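You operate a simulated robot arm through the tools that you are given. There is no shell and no other tool. Be economical: measure what you need, move in short steps, check, and stop when the job is done.

The job below is to be done with a simulated robot arm. You get a single attempt, and the scene is never put back.

## Task
Take the dark grey cube and leave it on the long desk behind the black case. Then put the yellow wiping pad on the silver sheet. Then take the tiny brown box and put it in the inside of the long green tray. Then take the white brick on the end of the beige bench and put it away on the wide black mat. Then put the cream can on the green mat. Then take the gold plaque and put it on the wall end of the long desk. Keep to this order. Set down upright: cream can.

The check looks at the end state, three seconds after you hand in, the way a careful person would. Anything else that was tipped, shoved, dropped, spilled or broken makes it a failure. Flat cloth is picked up by pressing the open fingertips on it (5 to 10 N) and closing them slowly along it; thin cloth reads only 2 to 8 mm in the jaws.

## Robot
A 7-joint arm with a four-finger gripper on a trunk, on a base that drives. Base frame: it is fixed to the floor where the robot stands at the start and does not move with it; the origin is under the middle of the robot, x ahead of it, y to its left, z up; the surface under the hand at the start is at about z = 0.885. Readings come in m, degrees, newtons and seconds.
Its first joint turns from -69.0 to 172.0 degrees. Places, roughly: cream can (5x5x6 cm) [-1.5, -0.5, 0.8]; dark grey cube (4x4x3 cm) [0.6, 0, 1]; gold plaque (11x6x3 cm) [-2.6, -2, 0.8]; green mat [-2.3, -1.6, 0.8]; inside of the long green tray (19x26 cm) [-4.16, -3.76, 0.8]; long desk behind the black case (22x20 cm) [1.08, -4.42, 0.8]; silver sheet (7x14x1 cm) [0.6, -1.1, 0.9]; tiny brown box (5x4x3 cm) [-1.6, -0.3, 0.8]; wall end of the long desk (26x18 cm) [-0.56, -6.02, 0.8]; white brick (6x8x5 cm) [-1.7, -0.3, 0.8]; wide black mat (40x19 cm) [-3.7, -3.18, 0.8]; yellow wiping pad (6x5x5 cm) [0.7, -1, 0.9]. Payload 3.67 kg.
Tool frame: the origin (TCP) lies between the finger pads and is the grasp point; the fingertips stand 0.028 m ahead of it; z points along the fingers, y is the line along which they close. Largest opening 0.112 m; the body of the gripper starts 0.073 m behind the TCP.
Orientation is that of the tool frame in the base frame, as [roll, pitch, yaw] about the fixed x, y, z axes, in that order (R = Rz(yaw) Ry(pitch) Rx(roll)). With the fingers straight down and closing along the base's y, the tool's x points along the base's -x, its y along +y and its z along -z.

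## Interface
- The arm moves only by the tool apply_moves. Its argument "motion" is a list that holds one entry, the list of rows, each a list of 7 numbers: the shift along the base's x, y, z in units of 25 mm (1.0 is 25 mm), then the turn, a rotation vector about the base's x, y, z in units of 6 degrees (1.0 is 6 degrees), then the finger opening in m, from 0 to 0.112. In form: [[[tx, ty, tz, ax, ay, az, gripper], ...]]. A call has 1 to 10 rows; each row shifts and turns the commanded pose from where the row before left it. A call with a number of a shift or a turn outside -1 to 1 is refused whole. Each row takes 0.2 s and may step no farther than 0.05 m and 8.6 degrees from the row before; otherwise, or with a gripper value out of range, the whole call is refused. Where a pose cannot be reached the arm comes as near as it can. A force on the tool above 40 N (or 10 N above the force at the start of the call, whichever is more), or a blocked arm, ends the call early, and 0.2 s more pass. The fingers move at their own pace and stop on an object; they squeeze with about 32 N. The grip force told is the motor's: it shows also when the fingers shut on nothing. Time passes only in rows, and 0.2 s behind the last, so rows that do not move let the fingers close. The reply holds the time, the measured pose of the TCP, the force on the tool along the base axes, the opening and the grip force, in the units named above and with some noise, with the torque about the TCP (base axes, N m) and any sound that the robot's microphone picked up.
- Cameras (640 x 400 px; columns grow to the right, rows downward): "scene" is now at [0.1233, -0.0433, 1.5898]; the picture's right is [-0.49, -0.87, -0.00], its down [-0.54, 0.30, -0.78] and it looks along [0.68, -0.38, -0.62] (base axes); focal length 285 px, centre (320, 200). "wrist" rides on the gripper at [0.06, -0.018, -0.104] in the tool frame; the picture's right is [0.29, 0.96, 0.00], its down [-0.80, 0.24, -0.55] and it looks along [-0.53, 0.16, 0.83] (tool axes); focal length 234 px, centre (320, 200). There is no depth. A picture from a camera that has moved, and an enlarged one, comes with that camera's place and axes in the base frame and with its lens.
- capture(camera): a new picture of that camera. It takes no simulated time.
- lift_body(by): slides the trunk up (or, below 0, down) by that many m; the arm and the scene camera ride with it, the base frame stays. It gives what a move gives, with no picture.
- drive_base(legs): drives the robot by 1 to 6 legs, each [ahead, turn to the left] in m and degrees, along the robot's own axes; the way and the turn of a leg run together, so that a leg with both is an arc; at most 1.5 m and 180 degrees a leg. The arm and the cameras ride along, it lands a little off, and it stops where it bumps. It gives what a move gives.
- head_to(pan, tilt): turns the head with the scene camera to pan (to the left, within 86 degrees either way) and tilt (down, from -29 to 69), counted from straight ahead of the robot. It gives what a move gives.
- enlarge(camera, box): a new picture of the part [left, top, right, bottom] of that camera's present view, enlarged. It takes no simulated time.
- job_done(): hands the job in; it is judged then, once.

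Go step by step. Nothing tells you exact positions but the pictures and the camera data: compare them with the known pose of the tool, close in by small moves and look again before you grip or let go. The budget is 186 turns and 144 pictures, counting those below and the enlarged ones. Unless the task says otherwise, let go and move clear before handing in, and close with one line.

The tools are called after "Call:" as name(argument=value, ...) on one line, values as JSON. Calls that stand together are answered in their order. apply_moves: Moves the arm, as the interface text tells. Its arguments: {"type":"object","properties":{"motion":{"type":"array"}},"required":["motion"]} The other tools are called the same way: lift_body (by) slides the trunk up or down; drive_base (legs) drives the base; head_to (pan, tilt) turns the head that bears the scene camera; capture (camera) takes a picture; enlarge (camera, box) takes an enlarged picture of a part of a camera's view; job_done () hands the job in.

At the start:

```text
clock: 0.0
eef_pos: [0.4011, -0.5618, 1.2232]
tool_rot: [179.9, -0.1, 180.0]
force: [-0.6, 0.4, 0.3]
ft_torque: [0.0, 0.02, -0.04]
grip_width: 0.1121
grip_force: 0.0
trunk travel left (down, up): [-0.725, 0.115]
robot x, y, heading: [-0.0041, -0.0019, 0.1]
head pan, tilt: [-29.2, 38.6]
```

scene: 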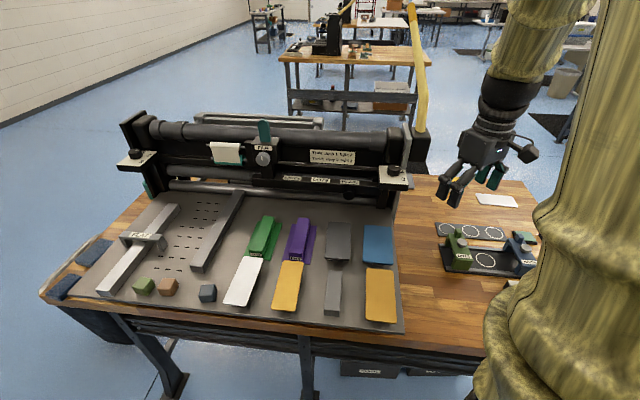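
wrist: 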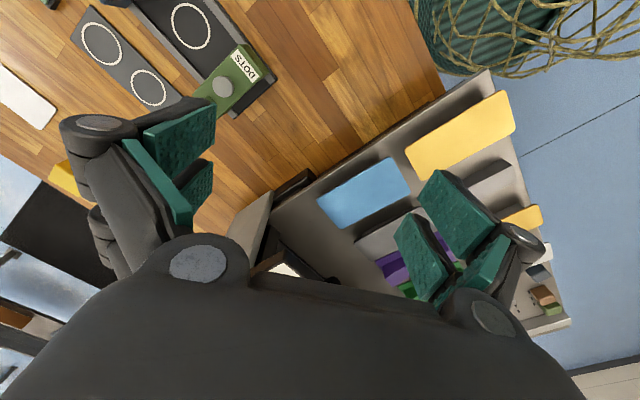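

I see a desk with a panel of coloured pieces; the dark grey cube is near pixel (208,293), about (0.62, 0.0). I'll take closer looks before moving.

Call:
enlarge(camera="scene", box=[80, 200, 400, 400])

Call:
head_to(pan=-55, tilt=40)

Call:
capture(camera="scene")

```text
2.00 times, centred on (240, 300) of scene
camera zoom: at [0.1233, -0.0433, 1.5898], right [-0.49, -0.87, 0.0], down [-0.54, 0.3, -0.78], along [0.68, -0.38, -0.62], focal length 570 px, centre (480, 0)
```

zoom: 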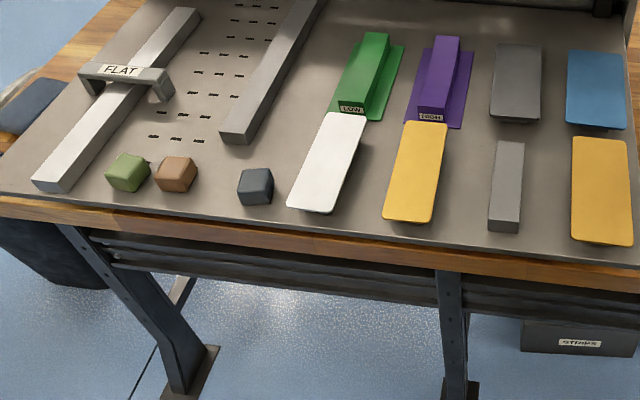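

```text
clock: 0.9
eef_pos: [0.4007, -0.5613, 1.2232]
tool_rot: [180.0, 0.1, 180.0]
force: [-0.4, 0.0, -0.2]
ft_torque: [0.02, -0.03, 0.0]
grip_width: 0.1119
grip_force: 0.1
trunk travel left (down, up): [-0.725, 0.115]
robot x, y, heading: [-0.0024, -0.0042, -0.2]
head pan, tilt: [-55.0, 40.0]
```

```text
140 pictures are left
camera scene: at [0.0971, -0.0709, 1.5877], right [-0.82, -0.57, 0.0], down [-0.37, 0.53, -0.77], along [0.44, -0.63, -0.64], focal length 285 px, centre (320, 200)
```

scene: 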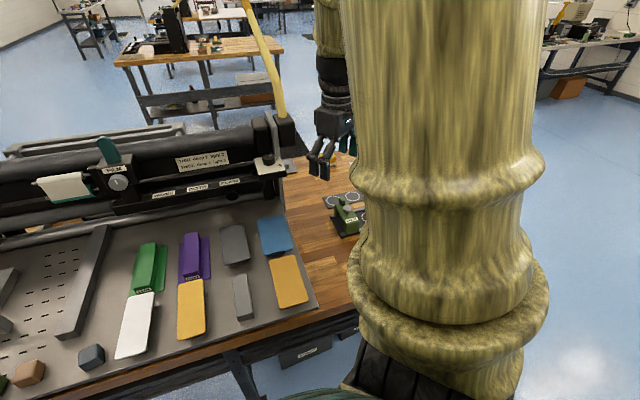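

The board is turned about -36° to the base, so the cube sits roughly at (0.62, 0.00). I move the arm above it in steps at the present height.

Call:
apply_moves(motion=[[[0.39, 0.975, 0, 0, 0, 0.39, 0.112], [0.39, 0.975, 0, 0, 0, 0.39, 0.112], [0.39, 0.975, 0, 0, 0, 0.39, 0.112], [0.39, 0.975, 0, 0, 0, 0.39, 0.112], [0.39, 0.975, 0, 0, 0, 0.39, 0.112], [0.39, 0.975, 0, 0, 0, 0.39, 0.112], [0.39, 0.975, 0, 0, 0, 0.39, 0.112], [0.39, 0.975, 0, 0, 0, 0.39, 0.112], [0.39, 0.975, 0, 0, 0, 0.39, 0.112], [0.39, 0.975, 0, 0, 0, 0.39, 0.112]]])

Call:
apply_moves(motion=[[[0.39, 0.975, 0, 0, 0, 0.39, 0.112], [0.39, 0.975, 0, 0, 0, 0.39, 0.112], [0.39, 0.975, 0, 0, 0, 0.39, 0.112], [0.39, 0.975, 0, 0, 0, 0.39, 0.112], [0.39, 0.975, 0, 0, 0, 0.39, 0.112], [0.39, 0.975, 0, 0, 0, 0.39, 0.112], [0.39, 0.975, 0, 0, 0, 0.39, 0.112], [0.39, 0.975, 0, 0, 0, 0.39, 0.112], [0.39, 0.975, 0, 0, 0, 0.39, 0.112], [0.39, 0.975, 0, 0, 0, 0.39, 0.112]]])

Call:
apply_moves(motion=[[[0.39, 0.975, 0, 0, 0, 0.39, 0.112], [0.39, 0.975, 0, 0, 0, 0.39, 0.112], [0.39, 0.5, 0, 0, 0, 0.39, 0.112], [0, 0, 0, 0, 0, 0, 0.112]]])

Call:
capture(camera="wrist")

Call:
head_to(pan=-10, tilt=50)

Call:
capture(camera="scene")

```text
clock: 3.1
eef_pos: [0.499, -0.3159, 1.225]
tool_rot: [-179.9, 0.0, -156.5]
force: [1.0, 0.4, 0.4]
ft_torque: [0.01, 0.01, -0.02]
grip_width: 0.1122
grip_force: 0.1
trunk travel left (down, up): [-0.725, 0.115]
robot x, y, heading: [-0.0027, 0.0001, 0.2]
head pan, tilt: [-55.0, 40.0]
```

```text
clock: 5.3
eef_pos: [0.5986, -0.0718, 1.2244]
tool_rot: [-179.9, 0.0, -133.3]
force: [1.2, -0.3, -1.2]
ft_torque: [0.0, 0.01, -0.01]
grip_width: 0.1123
grip_force: 0.0
trunk travel left (down, up): [-0.725, 0.115]
robot x, y, heading: [0.0024, 0.0027, 0.1]
head pan, tilt: [-55.0, 40.0]
```

```text
clock: 6.3
eef_pos: [0.626, -0.0107, 1.2247]
tool_rot: [-180.0, 0.1, -126.1]
force: [0.3, 0.2, -0.4]
ft_torque: [0.03, 0.02, 0.03]
grip_width: 0.1122
grip_force: 0.0
trunk travel left (down, up): [-0.725, 0.115]
robot x, y, heading: [-0.0004, 0.0046, 0.1]
head pan, tilt: [-55.0, 40.0]
```

```text
139 pictures are left
camera wrist: at [0.6056, -0.0698, 1.3289], right [-0.94, 0.33, 0.0], down [0.28, 0.79, 0.55], along [0.18, 0.52, -0.83], focal length 234 px, centre (320, 200)
```

wrist: 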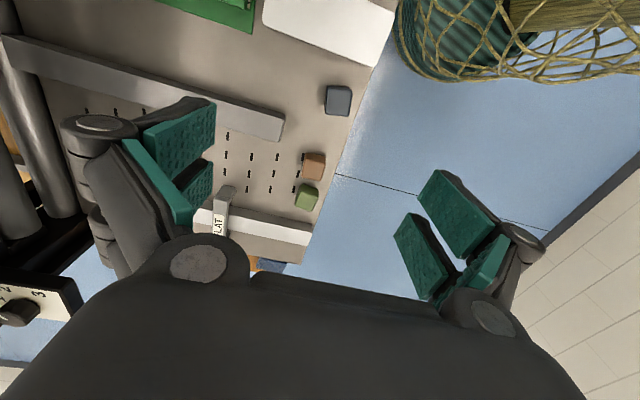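

```text
clock: 7.4
eef_pos: [0.626, -0.0107, 1.2249]
tool_rot: [179.9, 0.0, -126.3]
force: [-0.2, 0.0, 0.0]
ft_torque: [0.0, 0.03, 0.0]
grip_width: 0.1122
grip_force: 0.1
trunk travel left (down, up): [-0.725, 0.115]
robot x, y, heading: [-0.0037, 0.0003, 0.2]
head pan, tilt: [-10.0, 50.0]
```

```text
138 pictures are left
camera scene: at [0.1242, -0.0144, 1.5735], right [-0.17, -0.98, 0.0], down [-0.75, 0.13, -0.64], along [0.63, -0.11, -0.77], focal length 285 px, centre (320, 200)
```

scene: 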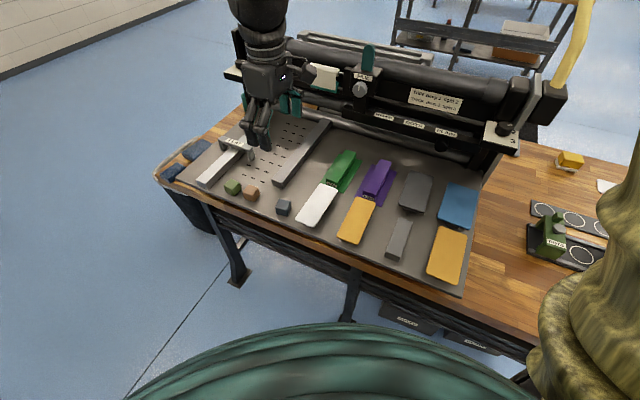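

The cube looks to be at about (0.60, 0.00) with its top near z 0.97. I enlarge to get its orientation.

Call:
enlarge(camera="wrist", box=[280, 60, 400, 135])

Call:
enlarge(camera="scene", box=[220, 160, 348, 240])

```text
5.33 times, centred on (340, 98) of wrist
camera zoom: at [0.606, -0.0701, 1.3286], right [-0.94, 0.33, 0.0], down [0.28, 0.79, 0.55], along [0.18, 0.52, -0.83], focal length 1249 px, centre (213, 747)
```

zoom: 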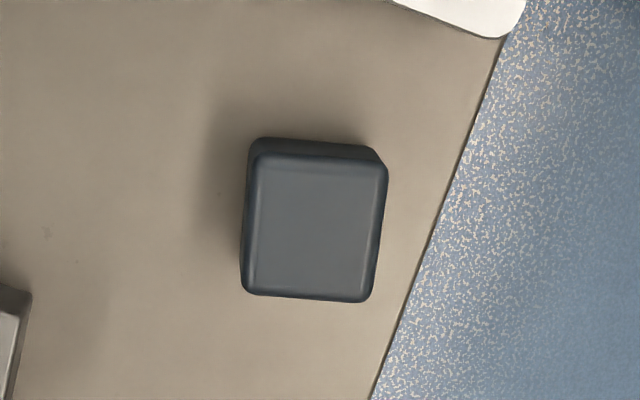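

```text
5.00 times, centred on (284, 200) of scene
camera zoom: at [0.1242, -0.0144, 1.5735], right [-0.17, -0.98, 0.0], down [-0.75, 0.13, -0.64], along [0.63, -0.11, -0.77], focal length 1426 px, centre (500, 200)
```

zoom: 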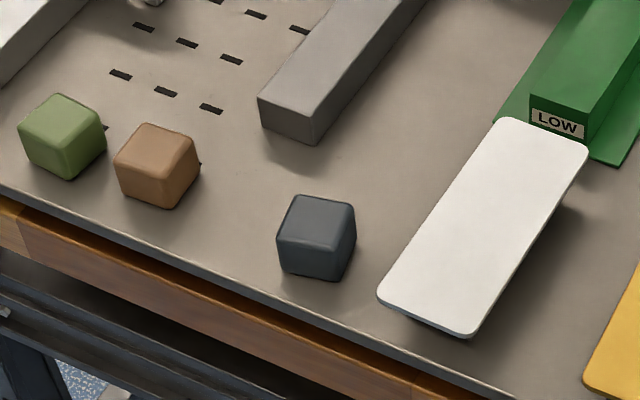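

The cube's sides run at about 66°, so I turn the tool 12.6° further, centre over (0.602, -0.001), and lower partway.

Call:
apply_moves(motion=[[[-0.5, 0.2, 0, 0, 0, 0.7, 0.112], [-0.46, 0.19, 0, 0, 0, 0.7, 0.112], [0, 0, -1, 0, 0, 0.7, 0.112], [0, 0, -1, 0, 0, 0, 0.112], [0, 0, -1, 0, 0, 0, 0.112], [0, 0, -1, 0, 0, 0, 0.112], [0, 0, 0, 0, 0, 0, 0.112]]])

Call:
capture(camera="wrist")

Call:
enlarge(camera="scene", box=[188, 100, 380, 220])

```text
clock: 9.0
eef_pos: [0.6001, -0.0004, 1.1265]
tool_rot: [180.0, 0.0, -113.5]
force: [0.3, 0.7, 0.3]
ft_torque: [0.03, 0.0, -0.01]
grip_width: 0.112
grip_force: 0.1
trunk travel left (down, up): [-0.725, 0.115]
robot x, y, heading: [-0.003, 0.0025, -0.0]
head pan, tilt: [-10.0, 50.0]
```

```text
135 pictures are left
camera wrist: at [0.5937, -0.0635, 1.2315], right [-0.99, 0.12, 0.0], down [0.1, 0.83, 0.55], along [0.07, 0.55, -0.83], focal length 234 px, centre (320, 200)
```

wrist: 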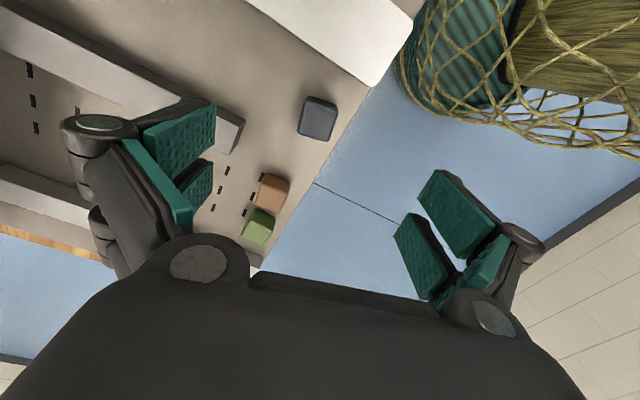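

```text
3.33 times, centred on (284, 160) of scene
camera zoom: at [0.1233, -0.0145, 1.5736], right [-0.17, -0.98, 0.0], down [-0.75, 0.13, -0.64], along [0.63, -0.11, -0.77], focal length 951 px, centre (440, 333)
```

zoom: 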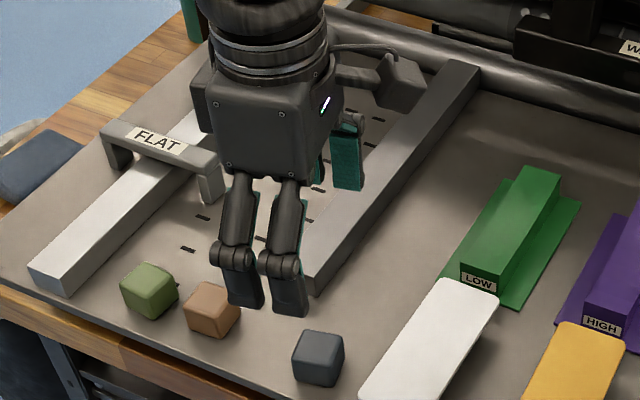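

The cube lies almost under the hand. I lower another 6 cm and look again.

Call:
apply_moves(motion=[[[0.1, 0, -0.8, 0, 0, 0, 0.112], [0.05, 0, -0.8, 0, 0, 0, 0.112], [0, 0, -0.8, 0, 0, 0, 0.112], [0, 0, 0, 0, 0, 0, 0.112]]])

Call:
capture(camera="wrist")

Call:
enlarge(camera="scene", box=[188, 120, 380, 240])

```text
clock: 10.0
eef_pos: [0.6052, -0.0013, 1.0643]
tool_rot: [180.0, 0.1, -113.7]
force: [-0.2, -0.4, 0.2]
ft_torque: [-0.01, 0.04, -0.02]
grip_width: 0.1119
grip_force: 0.2
trunk travel left (down, up): [-0.725, 0.115]
robot x, y, heading: [0.0042, -0.0007, 0.0]
head pan, tilt: [-10.0, 50.0]
```

```text
133 pictures are left
camera wrist: at [0.5983, -0.0633, 1.1687], right [-0.99, 0.12, 0.0], down [0.1, 0.83, 0.55], along [0.07, 0.55, -0.83], focal length 234 px, centre (320, 200)
```

wrist: 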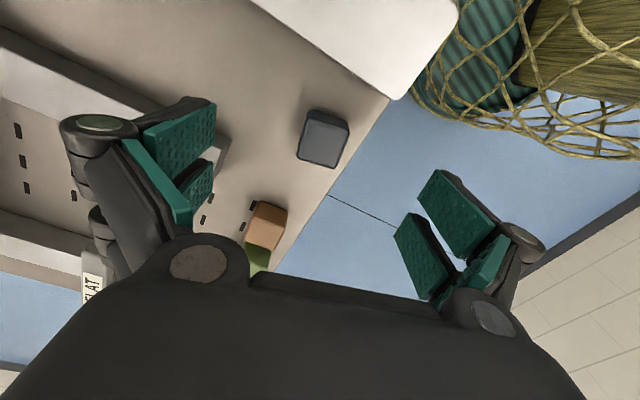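

```text
3.33 times, centred on (284, 180) of scene
camera zoom: at [0.1233, -0.0146, 1.5736], right [-0.17, -0.98, 0.0], down [-0.75, 0.13, -0.64], along [0.63, -0.11, -0.77], focal length 951 px, centre (440, 267)
```

zoom: 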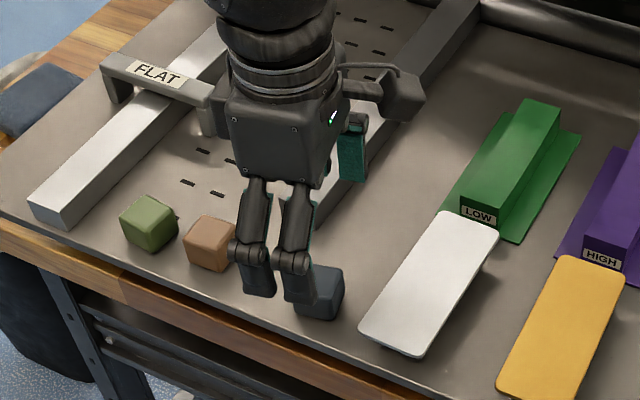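

Triangulating puts the cube's top near z 0.975 and its centre near (0.604, 0.001). I go down to about TCP 0.984 and check.

Call:
apply_moves(motion=[[[0, 0.08, -0.8, 0, 0, 0, 0.112], [0, 0, -0.8, 0, 0, 0, 0.112], [0, 0, -0.8, 0, 0, 0, 0.112], [0, 0, -0.8, 0, 0, 0, 0.112], [0, 0, 0, 0, 0, 0, 0.112]]])

Call:
capture(camera="wrist")

Call:
enlarge(camera="scene", box=[220, 160, 348, 240])

```text
clock: 11.2
eef_pos: [0.6068, 0.0002, 0.9836]
tool_rot: [180.0, 0.0, -113.6]
force: [0.2, -1.0, 0.0]
ft_torque: [0.04, 0.0, 0.0]
grip_width: 0.1121
grip_force: 0.0
trunk travel left (down, up): [-0.725, 0.115]
robot x, y, heading: [0.0002, 0.0032, 0.2]
head pan, tilt: [-10.0, 50.0]
```

```text
131 pictures are left
camera wrist: at [0.5994, -0.0625, 1.088], right [-0.99, 0.12, 0.0], down [0.1, 0.83, 0.55], along [0.07, 0.55, -0.83], focal length 234 px, centre (320, 200)
```

wrist: 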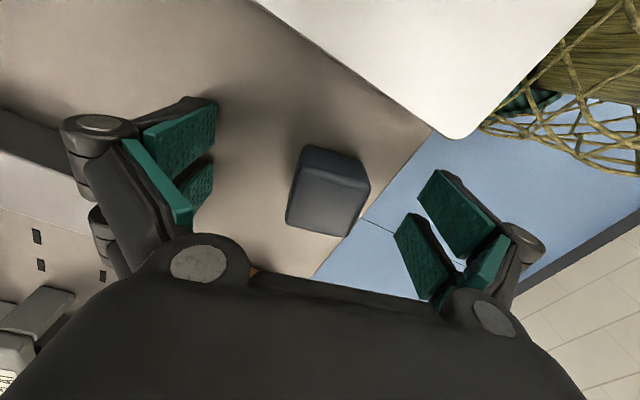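

```text
5.00 times, centred on (284, 200) of scene
camera zoom: at [0.1236, -0.0144, 1.5736], right [-0.17, -0.98, 0.0], down [-0.75, 0.13, -0.64], along [0.63, -0.11, -0.77], focal length 1426 px, centre (500, 200)
```

zoom: 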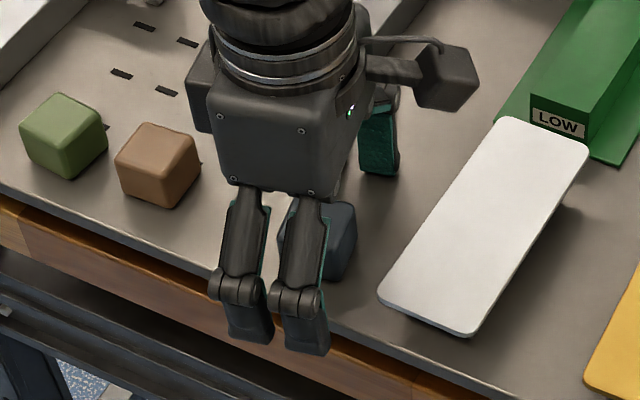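

The cube is centred to within 5 mm. I shift slightly, lower about 10 mm more, and close.

Call:
apply_moves(motion=[[[-0.2, 0.05, -0.2, 0, 0, 0, 0.112], [0, 0, -0.2, 0, 0, 0, 0.112], [0, 0, 0, 0, 0, 0, 0.112]]])

Call:
capture(camera="wrist")

```text
clock: 11.8
eef_pos: [0.6051, -0.0008, 0.979]
tool_rot: [-179.5, 0.3, -113.7]
force: [1.7, -8.0, 16.3]
ft_torque: [-0.69, -0.86, -0.32]
grip_width: 0.1128
grip_force: 0.4
trunk travel left (down, up): [-0.725, 0.115]
robot x, y, heading: [0.0001, 0.0006, 0.0]
head pan, tilt: [-10.0, 50.0]
stopped in row 3: the force on the tool passed its limit at 46 N (the readings are from after the stop); the commanded pose is now the measured one
```

```text
129 pictures are left
camera wrist: at [0.5981, -0.0624, 1.0833], right [-0.99, 0.12, -0.01], down [0.1, 0.83, 0.56], along [0.08, 0.55, -0.83], focal length 234 px, centre (320, 200)
```

wrist: 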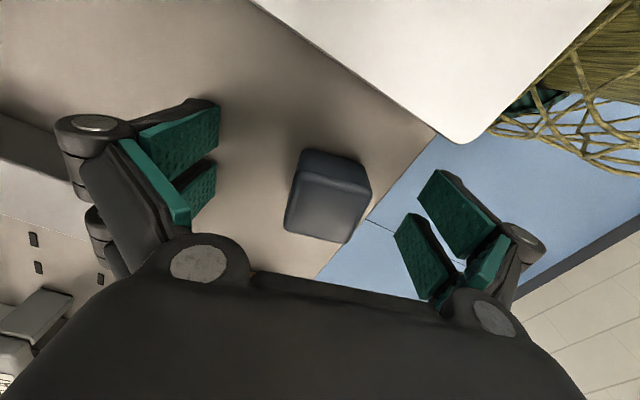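

The fingertip touched the board at TCP 0.979, so the board is at about z 0.95. I back up 4 mm and close on the cube.

Call:
apply_moves(motion=[[[-0.1, 0, 0.16, -0.08, 0, 0, 0.112], [0, 0, 0, 0, 0, 0, 0.08], [0, 0, 0, 0, 0, 0, 0.06], [0, 0, 0, 0, 0, 0, 0.04], [0, 0, 0, 0, 0, 0, 0.02], [0, 0, 0, 0, 0, 0, 0.02]]])

Call:
capture(camera="wrist")

```text
clock: 12.6
eef_pos: [0.6074, -0.0002, 0.9884]
tool_rot: [-178.6, 0.4, -113.9]
force: [10.9, -7.3, 47.0]
ft_torque: [-1.73, -0.28, 0.03]
grip_width: 0.0893
grip_force: 27.6
trunk travel left (down, up): [-0.725, 0.115]
robot x, y, heading: [-0.0013, -0.0006, -0.2]
head pan, tilt: [-10.0, 50.0]
stopped in row 3: the force on the tool passed its limit at 45 N (the readings are from after the stop); the commanded pose is now the measured one
```

```text
128 pictures are left
camera wrist: at [0.5974, -0.0621, 1.0934], right [-0.99, 0.12, -0.03], down [0.09, 0.83, 0.55], along [0.09, 0.55, -0.83], focal length 234 px, centre (320, 200)
```

wrist: 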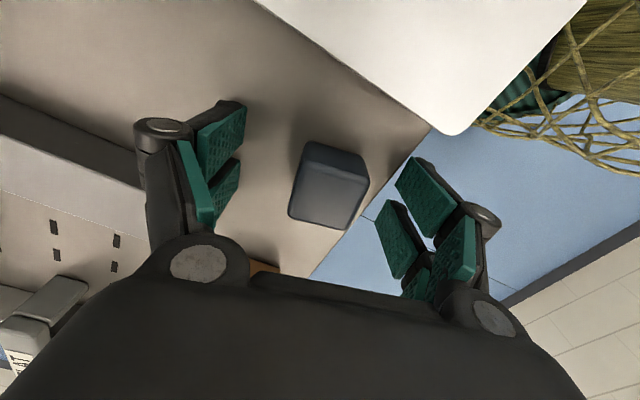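

The fingers seem to swing down as they close and pressed on the board. I raise 12 mm, level the hand, and then continue closing in a separate check.

Call:
apply_moves(motion=[[[-0.08, 0.04, 0.5, 0.03, 0.24, 0, 0.089], [0, 0, 0.2, 0, 0, 0, 0.089], [0, 0, 0, 0, 0, 0, 0.085]]])

Call:
capture(camera="wrist")

Call:
enlarge(camera="scene", box=[220, 160, 348, 240])

```text
clock: 13.4
eef_pos: [0.6032, 0.0013, 1.0006]
tool_rot: [179.4, -0.5, -113.6]
force: [-0.6, 0.5, 0.0]
ft_torque: [0.03, -0.01, -0.03]
grip_width: 0.0851
grip_force: 0.0
trunk travel left (down, up): [-0.725, 0.115]
robot x, y, heading: [-0.0011, -0.0001, -0.1]
head pan, tilt: [-10.0, 50.0]
```

```text
127 pictures are left
camera wrist: at [0.5979, -0.0606, 1.1052], right [-0.99, 0.12, 0.01], down [0.11, 0.83, 0.55], along [0.06, 0.55, -0.83], focal length 234 px, centre (320, 200)
```

wrist: 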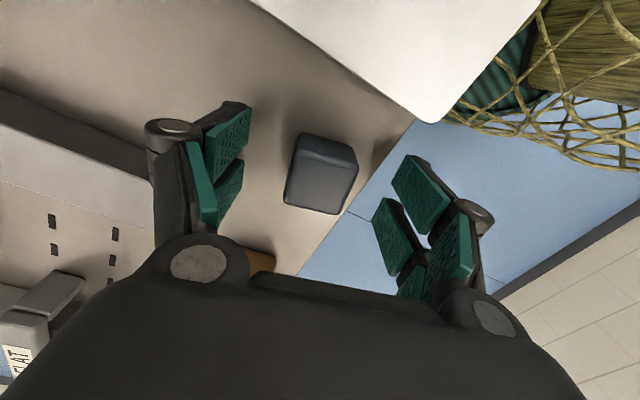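

```text
5.00 times, centred on (284, 200) of scene
camera zoom: at [0.1249, -0.0147, 1.5734], right [-0.17, -0.98, 0.0], down [-0.75, 0.13, -0.64], along [0.63, -0.11, -0.77], focal length 1426 px, centre (500, 200)
```

zoom: 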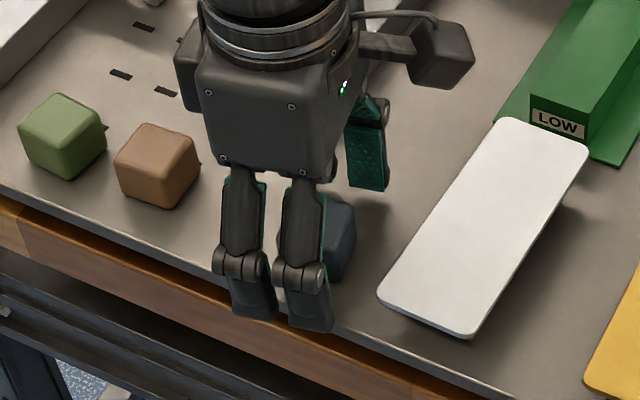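

The hand is free again and the cube lies between the pads. I close gradually at this height, watching the force.

Call:
apply_moves(motion=[[[0, 0, 0, 0, 0, 0, 0.075], [0, 0, 0, 0, 0, 0, 0.065], [0, 0, 0, 0, 0, 0, 0.055], [0, 0, 0, 0, 0, 0, 0.05]]])

Call:
capture(camera="wrist")

Call:
enlarge(camera="scene", box=[220, 160, 348, 240])

```text
clock: 14.4
eef_pos: [0.6026, 0.0008, 1.0018]
tool_rot: [179.4, -0.4, -113.7]
force: [0.5, -0.1, 0.2]
ft_torque: [-0.01, 0.01, 0.01]
grip_width: 0.0501
grip_force: 0.1
trunk travel left (down, up): [-0.725, 0.115]
robot x, y, heading: [-0.0017, -0.0012, -0.1]
head pan, tilt: [-10.0, 50.0]
```

```text
125 pictures are left
camera wrist: at [0.5977, -0.0606, 1.1057], right [-0.99, 0.12, 0.01], down [0.11, 0.83, 0.55], along [0.06, 0.55, -0.83], focal length 234 px, centre (320, 200)
```

wrist: 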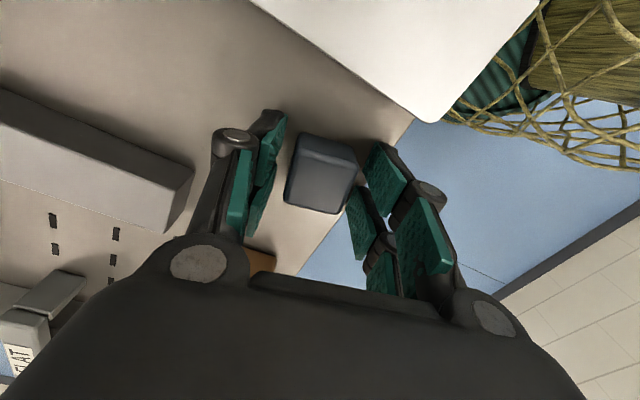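

```text
5.00 times, centred on (284, 200) of scene
camera zoom: at [0.1243, -0.0145, 1.5735], right [-0.17, -0.98, 0.0], down [-0.75, 0.13, -0.64], along [0.63, -0.11, -0.77], focal length 1426 px, centre (500, 200)
```

zoom: 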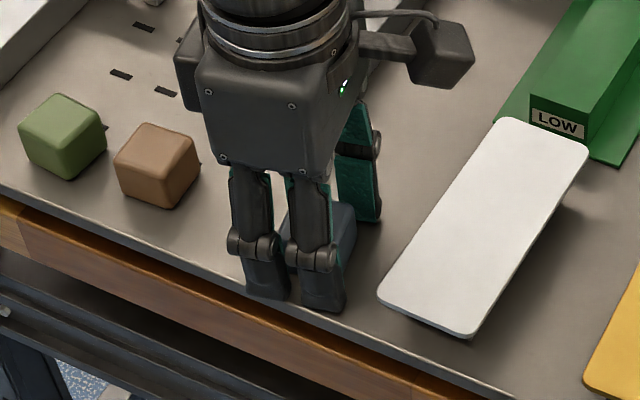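

No contact force yet and the pads flank the cube well. I close fully.

Call:
apply_moves(motion=[[[0, 0, 0, 0, 0, 0, 0.04], [0, 0, 0, 0, 0, 0, 0.03], [0, 0, 0, 0, 0, 0, 0.02], [0, 0, 0, 0, 0, 0, 0.02]]])

Call:
capture(camera="wrist")

```text
clock: 15.4
eef_pos: [0.6024, 0.0026, 1.0005]
tool_rot: [179.6, -0.4, -113.7]
force: [-0.1, -0.8, 0.2]
ft_torque: [0.05, -0.03, -0.02]
grip_width: 0.0333
grip_force: 32.2
trunk travel left (down, up): [-0.725, 0.115]
robot x, y, heading: [0.001, 0.0028, -0.3]
head pan, tilt: [-10.0, 50.0]
```

```text
123 pictures are left
camera wrist: at [0.5977, -0.0605, 1.1057], right [-0.99, 0.12, 0.01], down [0.11, 0.83, 0.55], along [0.06, 0.55, -0.83], focal length 234 px, centre (320, 200)
```

wrist: 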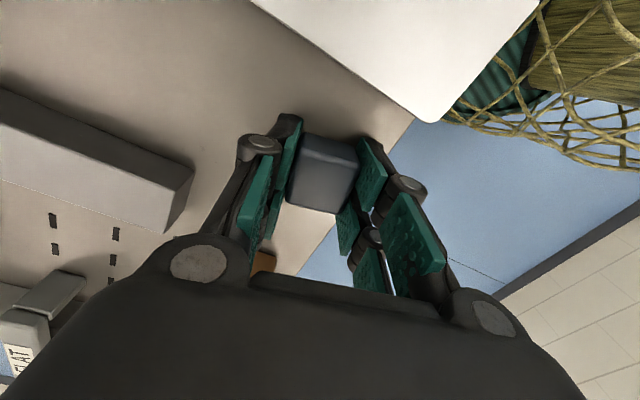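

The cube is gripped at 33 mm. I lift it up.

Call:
apply_moves(motion=[[[0, 0, 0.5, 0, 0, 0, 0.02], [0, 0, 1, 0, 0, 0, 0.02], [0, 0, 1, 0, 0, 0, 0.02], [0, 0, 1, 0, 0, 0, 0.02], [0, 0, 1, 0, 0, 0, 0.02], [0, 0, 1, 0, 0, 0, 0.02], [0, 0, 1, 0, 0, 0, 0.02], [0, 0, 1, 0, 0, 0, 0.02], [0, 0, 1, 0, 0, 0, 0.02]]])

Call:
head_to(pan=-86, tilt=15)

Call:
capture(camera="scene")

Call:
capture(camera="wrist")

```text
clock: 17.4
eef_pos: [0.604, -0.0006, 1.2134]
tool_rot: [179.5, -0.4, -113.6]
force: [-0.2, 0.5, -1.2]
ft_torque: [0.01, -0.01, -0.01]
grip_width: 0.0333
grip_force: 31.8
trunk travel left (down, up): [-0.725, 0.115]
robot x, y, heading: [0.0009, -0.001, 0.1]
head pan, tilt: [-10.0, 50.0]
```

```text
clock: 18.9
eef_pos: [0.6052, -0.0007, 1.2119]
tool_rot: [179.5, -0.4, -113.7]
force: [-0.6, 0.7, 0.3]
ft_torque: [-0.01, -0.01, -0.04]
grip_width: 0.0334
grip_force: 32.3
trunk travel left (down, up): [-0.725, 0.115]
robot x, y, heading: [0.0019, -0.0002, -0.0]
head pan, tilt: [-85.9, 15.0]
```

```text
122 pictures are left
camera scene: at [0.0552, -0.0943, 1.6272], right [-1.0, -0.07, 0.0], down [-0.02, 0.26, -0.97], along [0.07, -0.96, -0.26], focal length 285 px, centre (320, 200)
```

scene: 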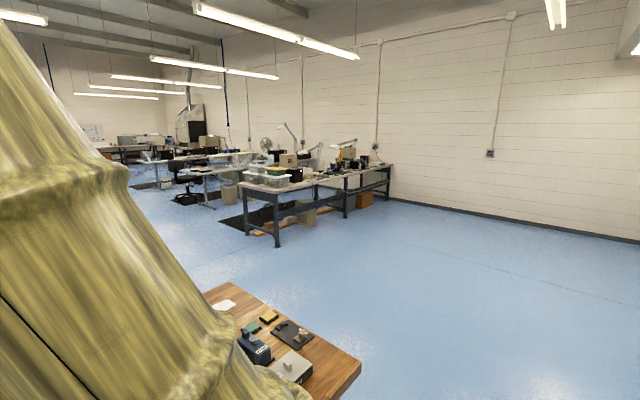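

```text
121 pictures are left
camera wrist: at [0.5986, -0.0614, 1.3178], right [-0.99, 0.12, 0.01], down [0.11, 0.83, 0.55], along [0.06, 0.55, -0.83], focal length 234 px, centre (320, 200)
```

wrist: 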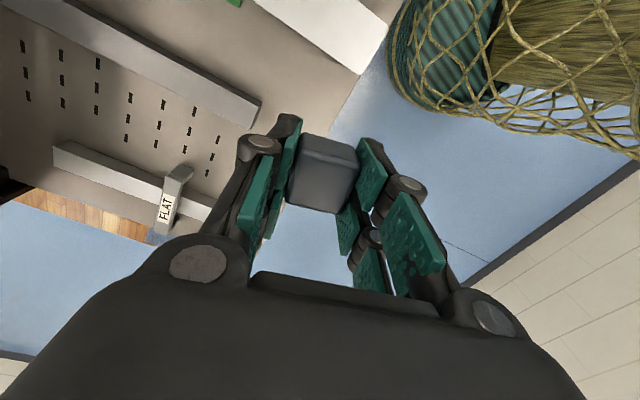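

The cube is held. The long desk appears ahead-right in the pan; I enlarge it to plan the drive.

Call:
enlarge(camera="scene", box=[200, 120, 424, 260])

Call:
head_to(pan=-50, tilt=15)

Call:
capture(camera="scene")

Call:
head_to(pan=50, tilt=15)

Call:
capture(camera="scene")

```text
2.86 times, centred on (312, 190) of scene
camera zoom: at [0.0552, -0.0943, 1.6272], right [-1.0, -0.07, 0.0], down [-0.02, 0.26, -0.97], along [0.07, -0.96, -0.26], focal length 815 px, centre (343, 229)
```

zoom: 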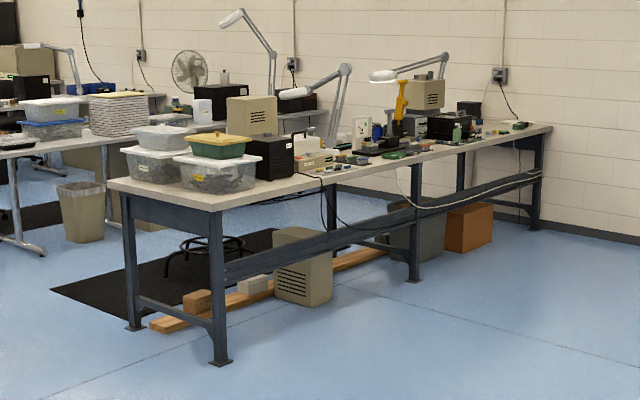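

```text
clock: 19.9
eef_pos: [0.6044, 0.0009, 1.2119]
tool_rot: [179.4, -0.4, -113.7]
force: [-0.2, -0.4, 1.2]
ft_torque: [0.0, 0.03, -0.01]
grip_width: 0.0331
grip_force: 32.0
trunk travel left (down, up): [-0.725, 0.115]
robot x, y, heading: [-0.0021, 0.0004, -0.1]
head pan, tilt: [-50.0, 15.0]
```

```text
119 pictures are left
camera scene: at [0.1086, -0.0727, 1.6272], right [-0.77, -0.64, 0.0], down [-0.17, 0.2, -0.97], along [0.62, -0.74, -0.26], focal length 285 px, centre (320, 200)
```

scene: 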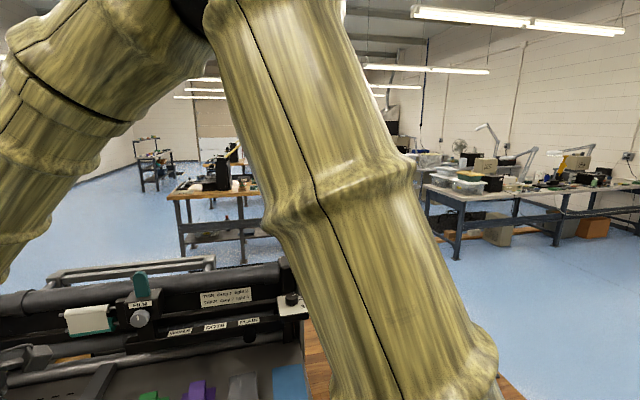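

```text
clock: 21.7
eef_pos: [0.6036, 0.0001, 1.2125]
tool_rot: [179.5, -0.5, -113.8]
force: [-0.1, -0.8, -0.1]
ft_torque: [-0.02, 0.04, -0.02]
grip_width: 0.0333
grip_force: 32.4
trunk travel left (down, up): [-0.725, 0.115]
robot x, y, heading: [-0.0022, 0.0005, 0.3]
head pan, tilt: [50.0, 15.0]
```

```text
118 pictures are left
camera scene: at [0.1087, 0.0704, 1.6273], right [0.77, -0.64, 0.0], down [-0.17, -0.2, -0.97], along [0.62, 0.74, -0.26], focal length 285 px, centre (320, 200)
```

scene: 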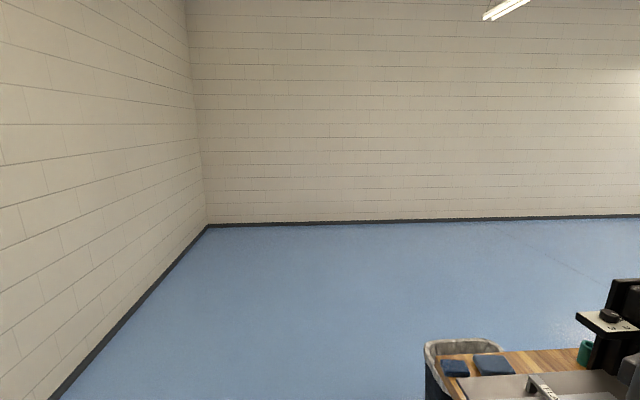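

The desk's near end corner is about (0.88,-3.54), running at heading -126°, and the target is near its rear edge, so I'll approach from the back. I back away, then drive around the bench's right end.

Call:
drive_base(legs=[[-0.6, 0], [0, -90]])

Call:
head_to(pan=20, tilt=20)

Call:
capture(camera="scene")

```text
clock: 28.8
eef_pos: [-0.5837, -0.6058, 1.214]
tool_rot: [179.5, -0.3, 157.6]
force: [-0.2, 0.3, -0.2]
ft_torque: [0.0, -0.03, 0.03]
grip_width: 0.033
grip_force: 32.1
trunk travel left (down, up): [-0.725, 0.115]
robot x, y, heading: [-0.5936, -0.0043, -88.5]
head pan, tilt: [50.0, 15.0]
```

```text
clock: 29.8
eef_pos: [-0.5827, -0.6065, 1.2125]
tool_rot: [179.4, -0.4, 157.7]
force: [0.2, -0.2, -0.7]
ft_torque: [0.03, 0.0, 0.03]
grip_width: 0.033
grip_force: 32.1
trunk travel left (down, up): [-0.725, 0.115]
robot x, y, heading: [-0.5964, -0.0032, -88.9]
head pan, tilt: [20.0, 20.0]
```

```text
117 pictures are left
camera scene: at [-0.565, -0.1403, 1.6191], right [-0.93, -0.36, 0.0], down [-0.12, 0.32, -0.94], along [0.34, -0.87, -0.34], focal length 285 px, centre (320, 200)
```

scene: 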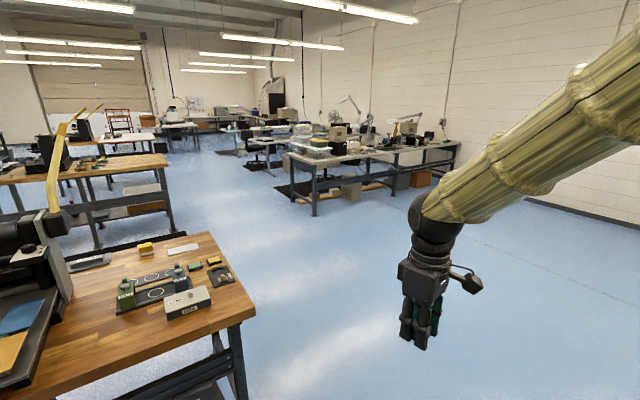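

Clear floor ahead; I drive down the aisle between the second bench and the long desk.

Call:
drive_base(legs=[[1.1, 0], [0, 38], [1.42, 0], [0, 14]])

Call:
capture(camera="scene")

```text
clock: 44.7
eef_pos: [0.8219, -2.5408, 1.2124]
tool_rot: [179.5, -0.4, -149.4]
force: [0.0, 0.0, -0.7]
ft_torque: [-0.04, 0.04, 0.02]
grip_width: 0.033
grip_force: 32.2
trunk travel left (down, up): [-0.725, 0.115]
robot x, y, heading: [0.3299, -2.1907, -36.2]
head pan, tilt: [20.0, 20.0]
```

```text
116 pictures are left
camera scene: at [0.4599, -2.2435, 1.6191], right [-0.27, -0.96, 0.0], down [-0.33, 0.09, -0.94], along [0.9, -0.26, -0.34], focal length 285 px, centre (320, 200)
```

scene: 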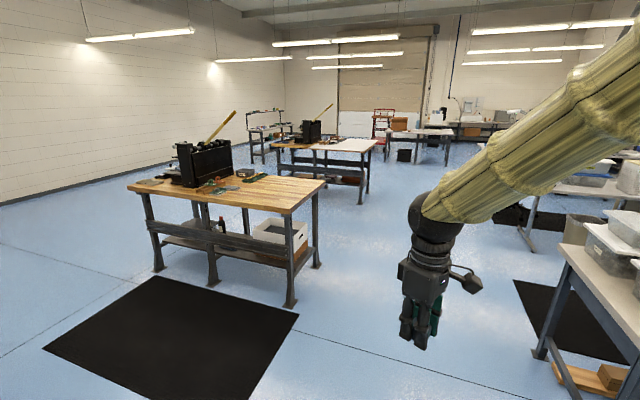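

I continue along the aisle about 2.2 m past the desk's end and turn right to look along its rear side.

Call:
drive_base(legs=[[1.2, 0], [1.0, 0], [0, -60]])

Call:
head_to(pan=-25, tilt=25)

Call:
capture(camera="scene")

```text
clock: 58.1
eef_pos: [2.0399, -4.0687, 1.2121]
tool_rot: [179.4, -0.5, 149.8]
force: [1.4, -0.2, -1.2]
ft_torque: [0.0, -0.02, -0.02]
grip_width: 0.033
grip_force: 32.2
trunk travel left (down, up): [-0.725, 0.115]
robot x, y, heading: [2.1072, -3.4656, -96.6]
head pan, tilt: [20.0, 20.0]
```

```text
clock: 59.3
eef_pos: [2.04, -4.0685, 1.213]
tool_rot: [179.5, -0.4, 149.8]
force: [-0.6, 0.2, -0.5]
ft_torque: [-0.03, -0.01, -0.02]
grip_width: 0.033
grip_force: 32.3
trunk travel left (down, up): [-0.725, 0.115]
robot x, y, heading: [2.1073, -3.4701, -96.5]
head pan, tilt: [-25.0, 25.0]
```

```text
115 pictures are left
camera scene: at [2.0522, -3.5975, 1.611], right [-0.85, 0.52, 0.0], down [0.22, 0.36, -0.91], along [-0.47, -0.77, -0.42], focal length 285 px, centre (320, 200)
```

scene: 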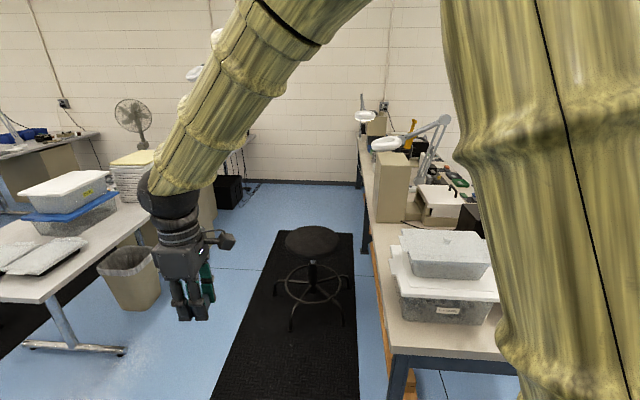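

The gap between the beige box and the tubs at the desk's rear edge is the drop spot. I raise the trunk, move alongside, and turn to face it.

Call:
lift_body(by=0.1)

Call:
drive_base(legs=[[0, -6.5], [1.06, 0], [0, -60]])

Call:
head_to(pan=-25, tilt=35)

Call:
capture(camera="scene")

Call:
capture(camera="wrist")

```text
clock: 60.6
eef_pos: [2.039, -4.0688, 1.3137]
tool_rot: [179.5, -0.4, 149.8]
force: [0.2, 0.5, -0.3]
ft_torque: [-0.01, -0.03, -0.03]
grip_width: 0.0329
grip_force: 32.1
trunk travel left (down, up): [-0.825, 0.015]
robot x, y, heading: [2.1135, -3.4691, -96.5]
head pan, tilt: [-25.0, 25.0]
```

```text
clock: 69.2
eef_pos: [1.2933, -4.6874, 1.3131]
tool_rot: [179.5, -0.5, 83.8]
force: [-0.4, -0.3, -0.5]
ft_torque: [-0.01, 0.02, -0.01]
grip_width: 0.0331
grip_force: 32.2
trunk travel left (down, up): [-0.825, 0.015]
robot x, y, heading: [1.8652, -4.5031, -162.6]
head pan, tilt: [-25.0, 25.0]
```

```text
clock: 70.0
eef_pos: [1.2925, -4.6864, 1.3133]
tool_rot: [179.6, -0.3, 83.9]
force: [0.4, 0.2, -0.3]
ft_torque: [0.01, 0.0, 0.0]
grip_width: 0.0331
grip_force: 31.4
trunk travel left (down, up): [-0.825, 0.015]
robot x, y, heading: [1.8679, -4.507, -162.4]
head pan, tilt: [-25.0, 35.0]
```

```text
114 pictures are left
camera scene: at [1.732, -4.5095, 1.6953], right [0.13, 0.99, 0.0], down [0.57, -0.08, -0.82], along [-0.81, 0.11, -0.57], focal length 285 px, centre (320, 200)
```

scene: 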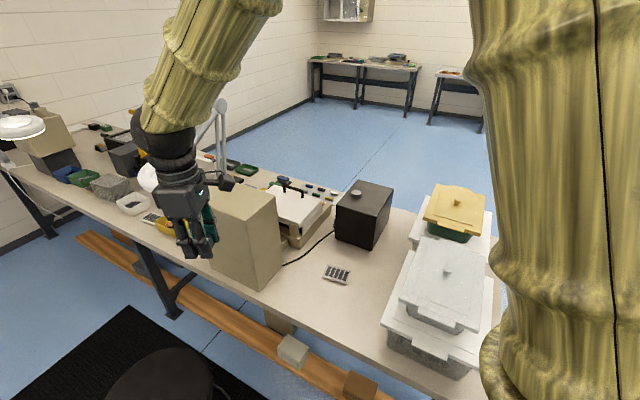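

```text
113 pictures are left
camera wrist: at [1.2815, -4.626, 1.4179], right [0.98, 0.18, 0.01], down [0.15, -0.82, 0.55], along [0.11, -0.54, -0.83], focal length 234 px, centre (320, 200)
```

wrist: 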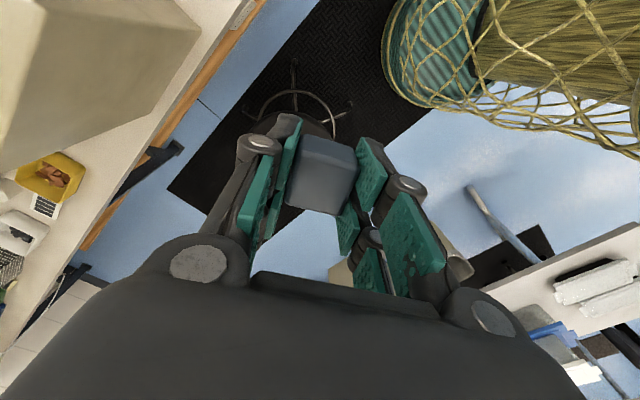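

The black case, the beige box, a small keypad and the tubs frame the drop spot. I enlarge to locate the free patch.

Call:
enlarge(camera="scene", box=[256, 220, 416, 320])

```text
4.00 times, centred on (336, 270) of scene
camera zoom: at [1.732, -4.5095, 1.6953], right [0.13, 0.99, 0.0], down [0.57, -0.08, -0.82], along [-0.81, 0.11, -0.57], focal length 1141 px, centre (256, -80)
```

zoom: 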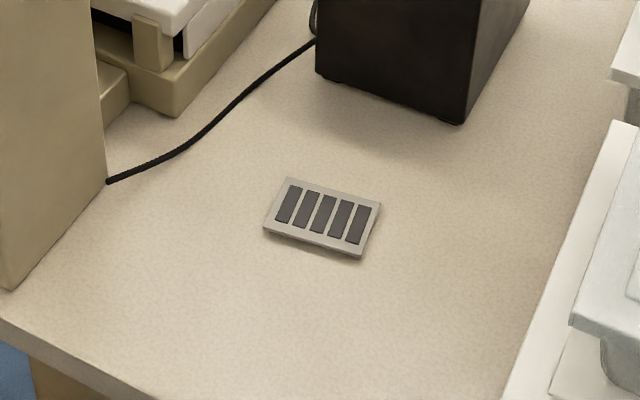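

I place the target at (1.075,-4.427). I move the arm horizontally there at the current height.

Call:
apply_moves(motion=[[[-0.5, 0.95, 0, 0, 0, 0, 0.02], [-0.5, 0.95, 0, 0, 0, 0, 0.02], [-0.8, 0.95, 0, 0, 0, 0, 0.02], [-0.9, 0.95, 0, 0, 0, 0, 0.02], [-1, 0.95, 0, 0, 0, 0, 0.02], [-1, 0.95, 0, 0, 0, 0, 0.02], [-1, 0.95, 0, 0, 0, 0, 0.02], [-1, 0.95, 0, 0, 0, 0, 0.02], [-1, 0.95, 0, 0, 0, 0, 0.02], [-1, 0.95, 0, 0, 0, 0, 0.02]]])

Call:
apply_moves(motion=[[[0, 0.9, 0, 0, 0, 0, 0.02], [0, 0, 0, 0, 0, 0, 0.02]]])

Call:
lift_body(by=-0.25)

Call:
capture(camera="wrist")

Call:
capture(camera="scene")

```text
clock: 72.2
eef_pos: [1.0728, -4.446, 1.3121]
tool_rot: [179.3, -0.3, 83.7]
force: [-0.4, -0.6, -1.7]
ft_torque: [-0.03, -0.02, -0.01]
grip_width: 0.0328
grip_force: 31.7
trunk travel left (down, up): [-0.825, 0.015]
robot x, y, heading: [1.8693, -4.5035, -162.6]
head pan, tilt: [-25.0, 35.0]
```

```text
clock: 72.8
eef_pos: [1.0743, -4.4262, 1.3123]
tool_rot: [179.4, -0.5, 83.9]
force: [-0.1, 0.2, -0.4]
ft_torque: [0.0, -0.03, -0.04]
grip_width: 0.0333
grip_force: 32.3
trunk travel left (down, up): [-0.825, 0.015]
robot x, y, heading: [1.8719, -4.5062, -162.4]
head pan, tilt: [-25.0, 35.0]
```

```text
clock: 75.3
eef_pos: [1.0741, -4.4253, 1.0617]
tool_rot: [179.4, -0.4, 83.8]
force: [0.2, -0.1, -0.5]
ft_torque: [-0.03, 0.02, -0.01]
grip_width: 0.0331
grip_force: 32.3
trunk travel left (down, up): [-0.575, 0.265]
robot x, y, heading: [1.871, -4.506, -162.6]
head pan, tilt: [-25.0, 35.0]
```

```text
111 pictures are left
camera wrist: at [1.0629, -4.3645, 1.1673], right [0.98, 0.18, 0.01], down [0.15, -0.82, 0.55], along [0.11, -0.54, -0.83], focal length 234 px, centre (320, 200)
```

wrist: 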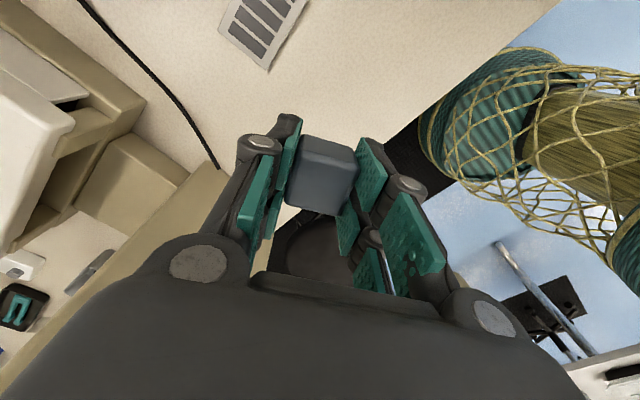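

```text
110 pictures are left
camera scene: at [1.7321, -4.5094, 1.4453], right [0.13, 0.99, 0.0], down [0.57, -0.08, -0.82], along [-0.81, 0.11, -0.57], focal length 285 px, centre (320, 200)
```

scene: 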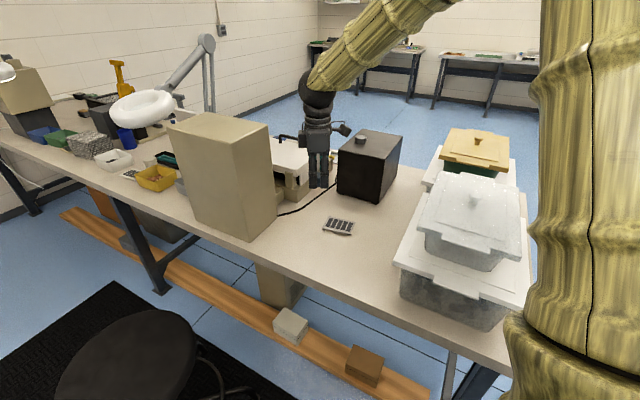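

Aligned between keypad, rear edge and beige box. I lower by the trunk 0.2 m, then feel for the desk.

Call:
lift_body(by=-0.19)

Call:
capture(camera="wrist")

Call:
capture(camera="scene")

```text
clock: 77.4
eef_pos: [1.0744, -4.4257, 0.8715]
tool_rot: [179.5, -0.4, 83.8]
force: [0.2, 0.9, 0.3]
ft_torque: [0.03, 0.03, -0.02]
grip_width: 0.0332
grip_force: 32.1
trunk travel left (down, up): [-0.385, 0.455]
robot x, y, heading: [1.8713, -4.507, -162.6]
head pan, tilt: [-25.0, 35.0]
```

```text
109 pictures are left
camera wrist: at [1.063, -4.3646, 0.9773], right [0.98, 0.18, 0.01], down [0.15, -0.82, 0.55], along [0.11, -0.54, -0.83], focal length 234 px, centre (320, 200)
```

wrist: 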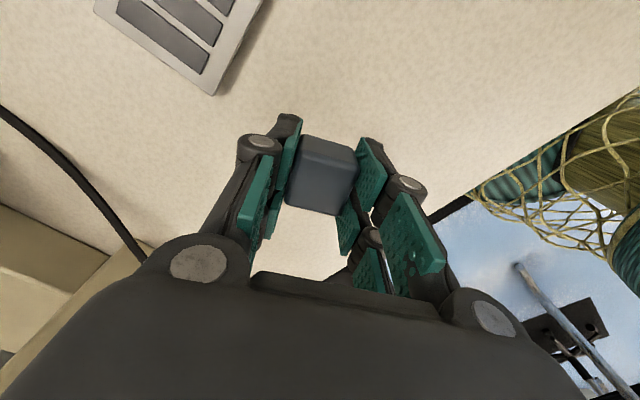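

```text
108 pictures are left
camera scene: at [1.7322, -4.5095, 1.2553], right [0.13, 0.99, 0.0], down [0.57, -0.08, -0.82], along [-0.81, 0.11, -0.57], focal length 285 px, centre (320, 200)
```

scene: 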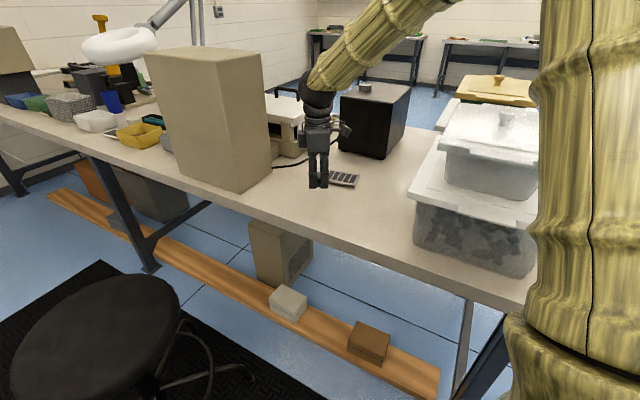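

Position fine, keypad clear. I lower in small steps to feel the contact.

Call:
apply_moves(motion=[[[0, 0, -0.3, 0, 0, 0, 0.02], [0, 0, -0.3, 0, 0, 0, 0.02], [0, 0, 0, 0, 0, 0, 0.02]]])

Call:
enlarge(camera="scene", box=[240, 120, 400, 220])

```text
clock: 78.2
eef_pos: [1.0736, -4.4267, 0.8574]
tool_rot: [179.5, -0.3, 83.7]
force: [0.3, 0.1, -0.5]
ft_torque: [-0.01, 0.06, 0.01]
grip_width: 0.0331
grip_force: 32.2
trunk travel left (down, up): [-0.385, 0.455]
robot x, y, heading: [1.8695, -4.5033, -162.3]
head pan, tilt: [-25.0, 35.0]
```

```text
4.00 times, centred on (320, 170) of scene
camera zoom: at [1.732, -4.5094, 1.2552], right [0.13, 0.99, 0.0], down [0.57, -0.08, -0.82], along [-0.81, 0.11, -0.57], focal length 1141 px, centre (320, 320)
```

zoom: 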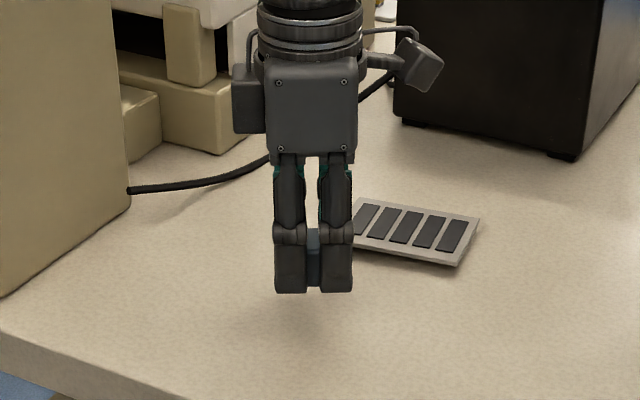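

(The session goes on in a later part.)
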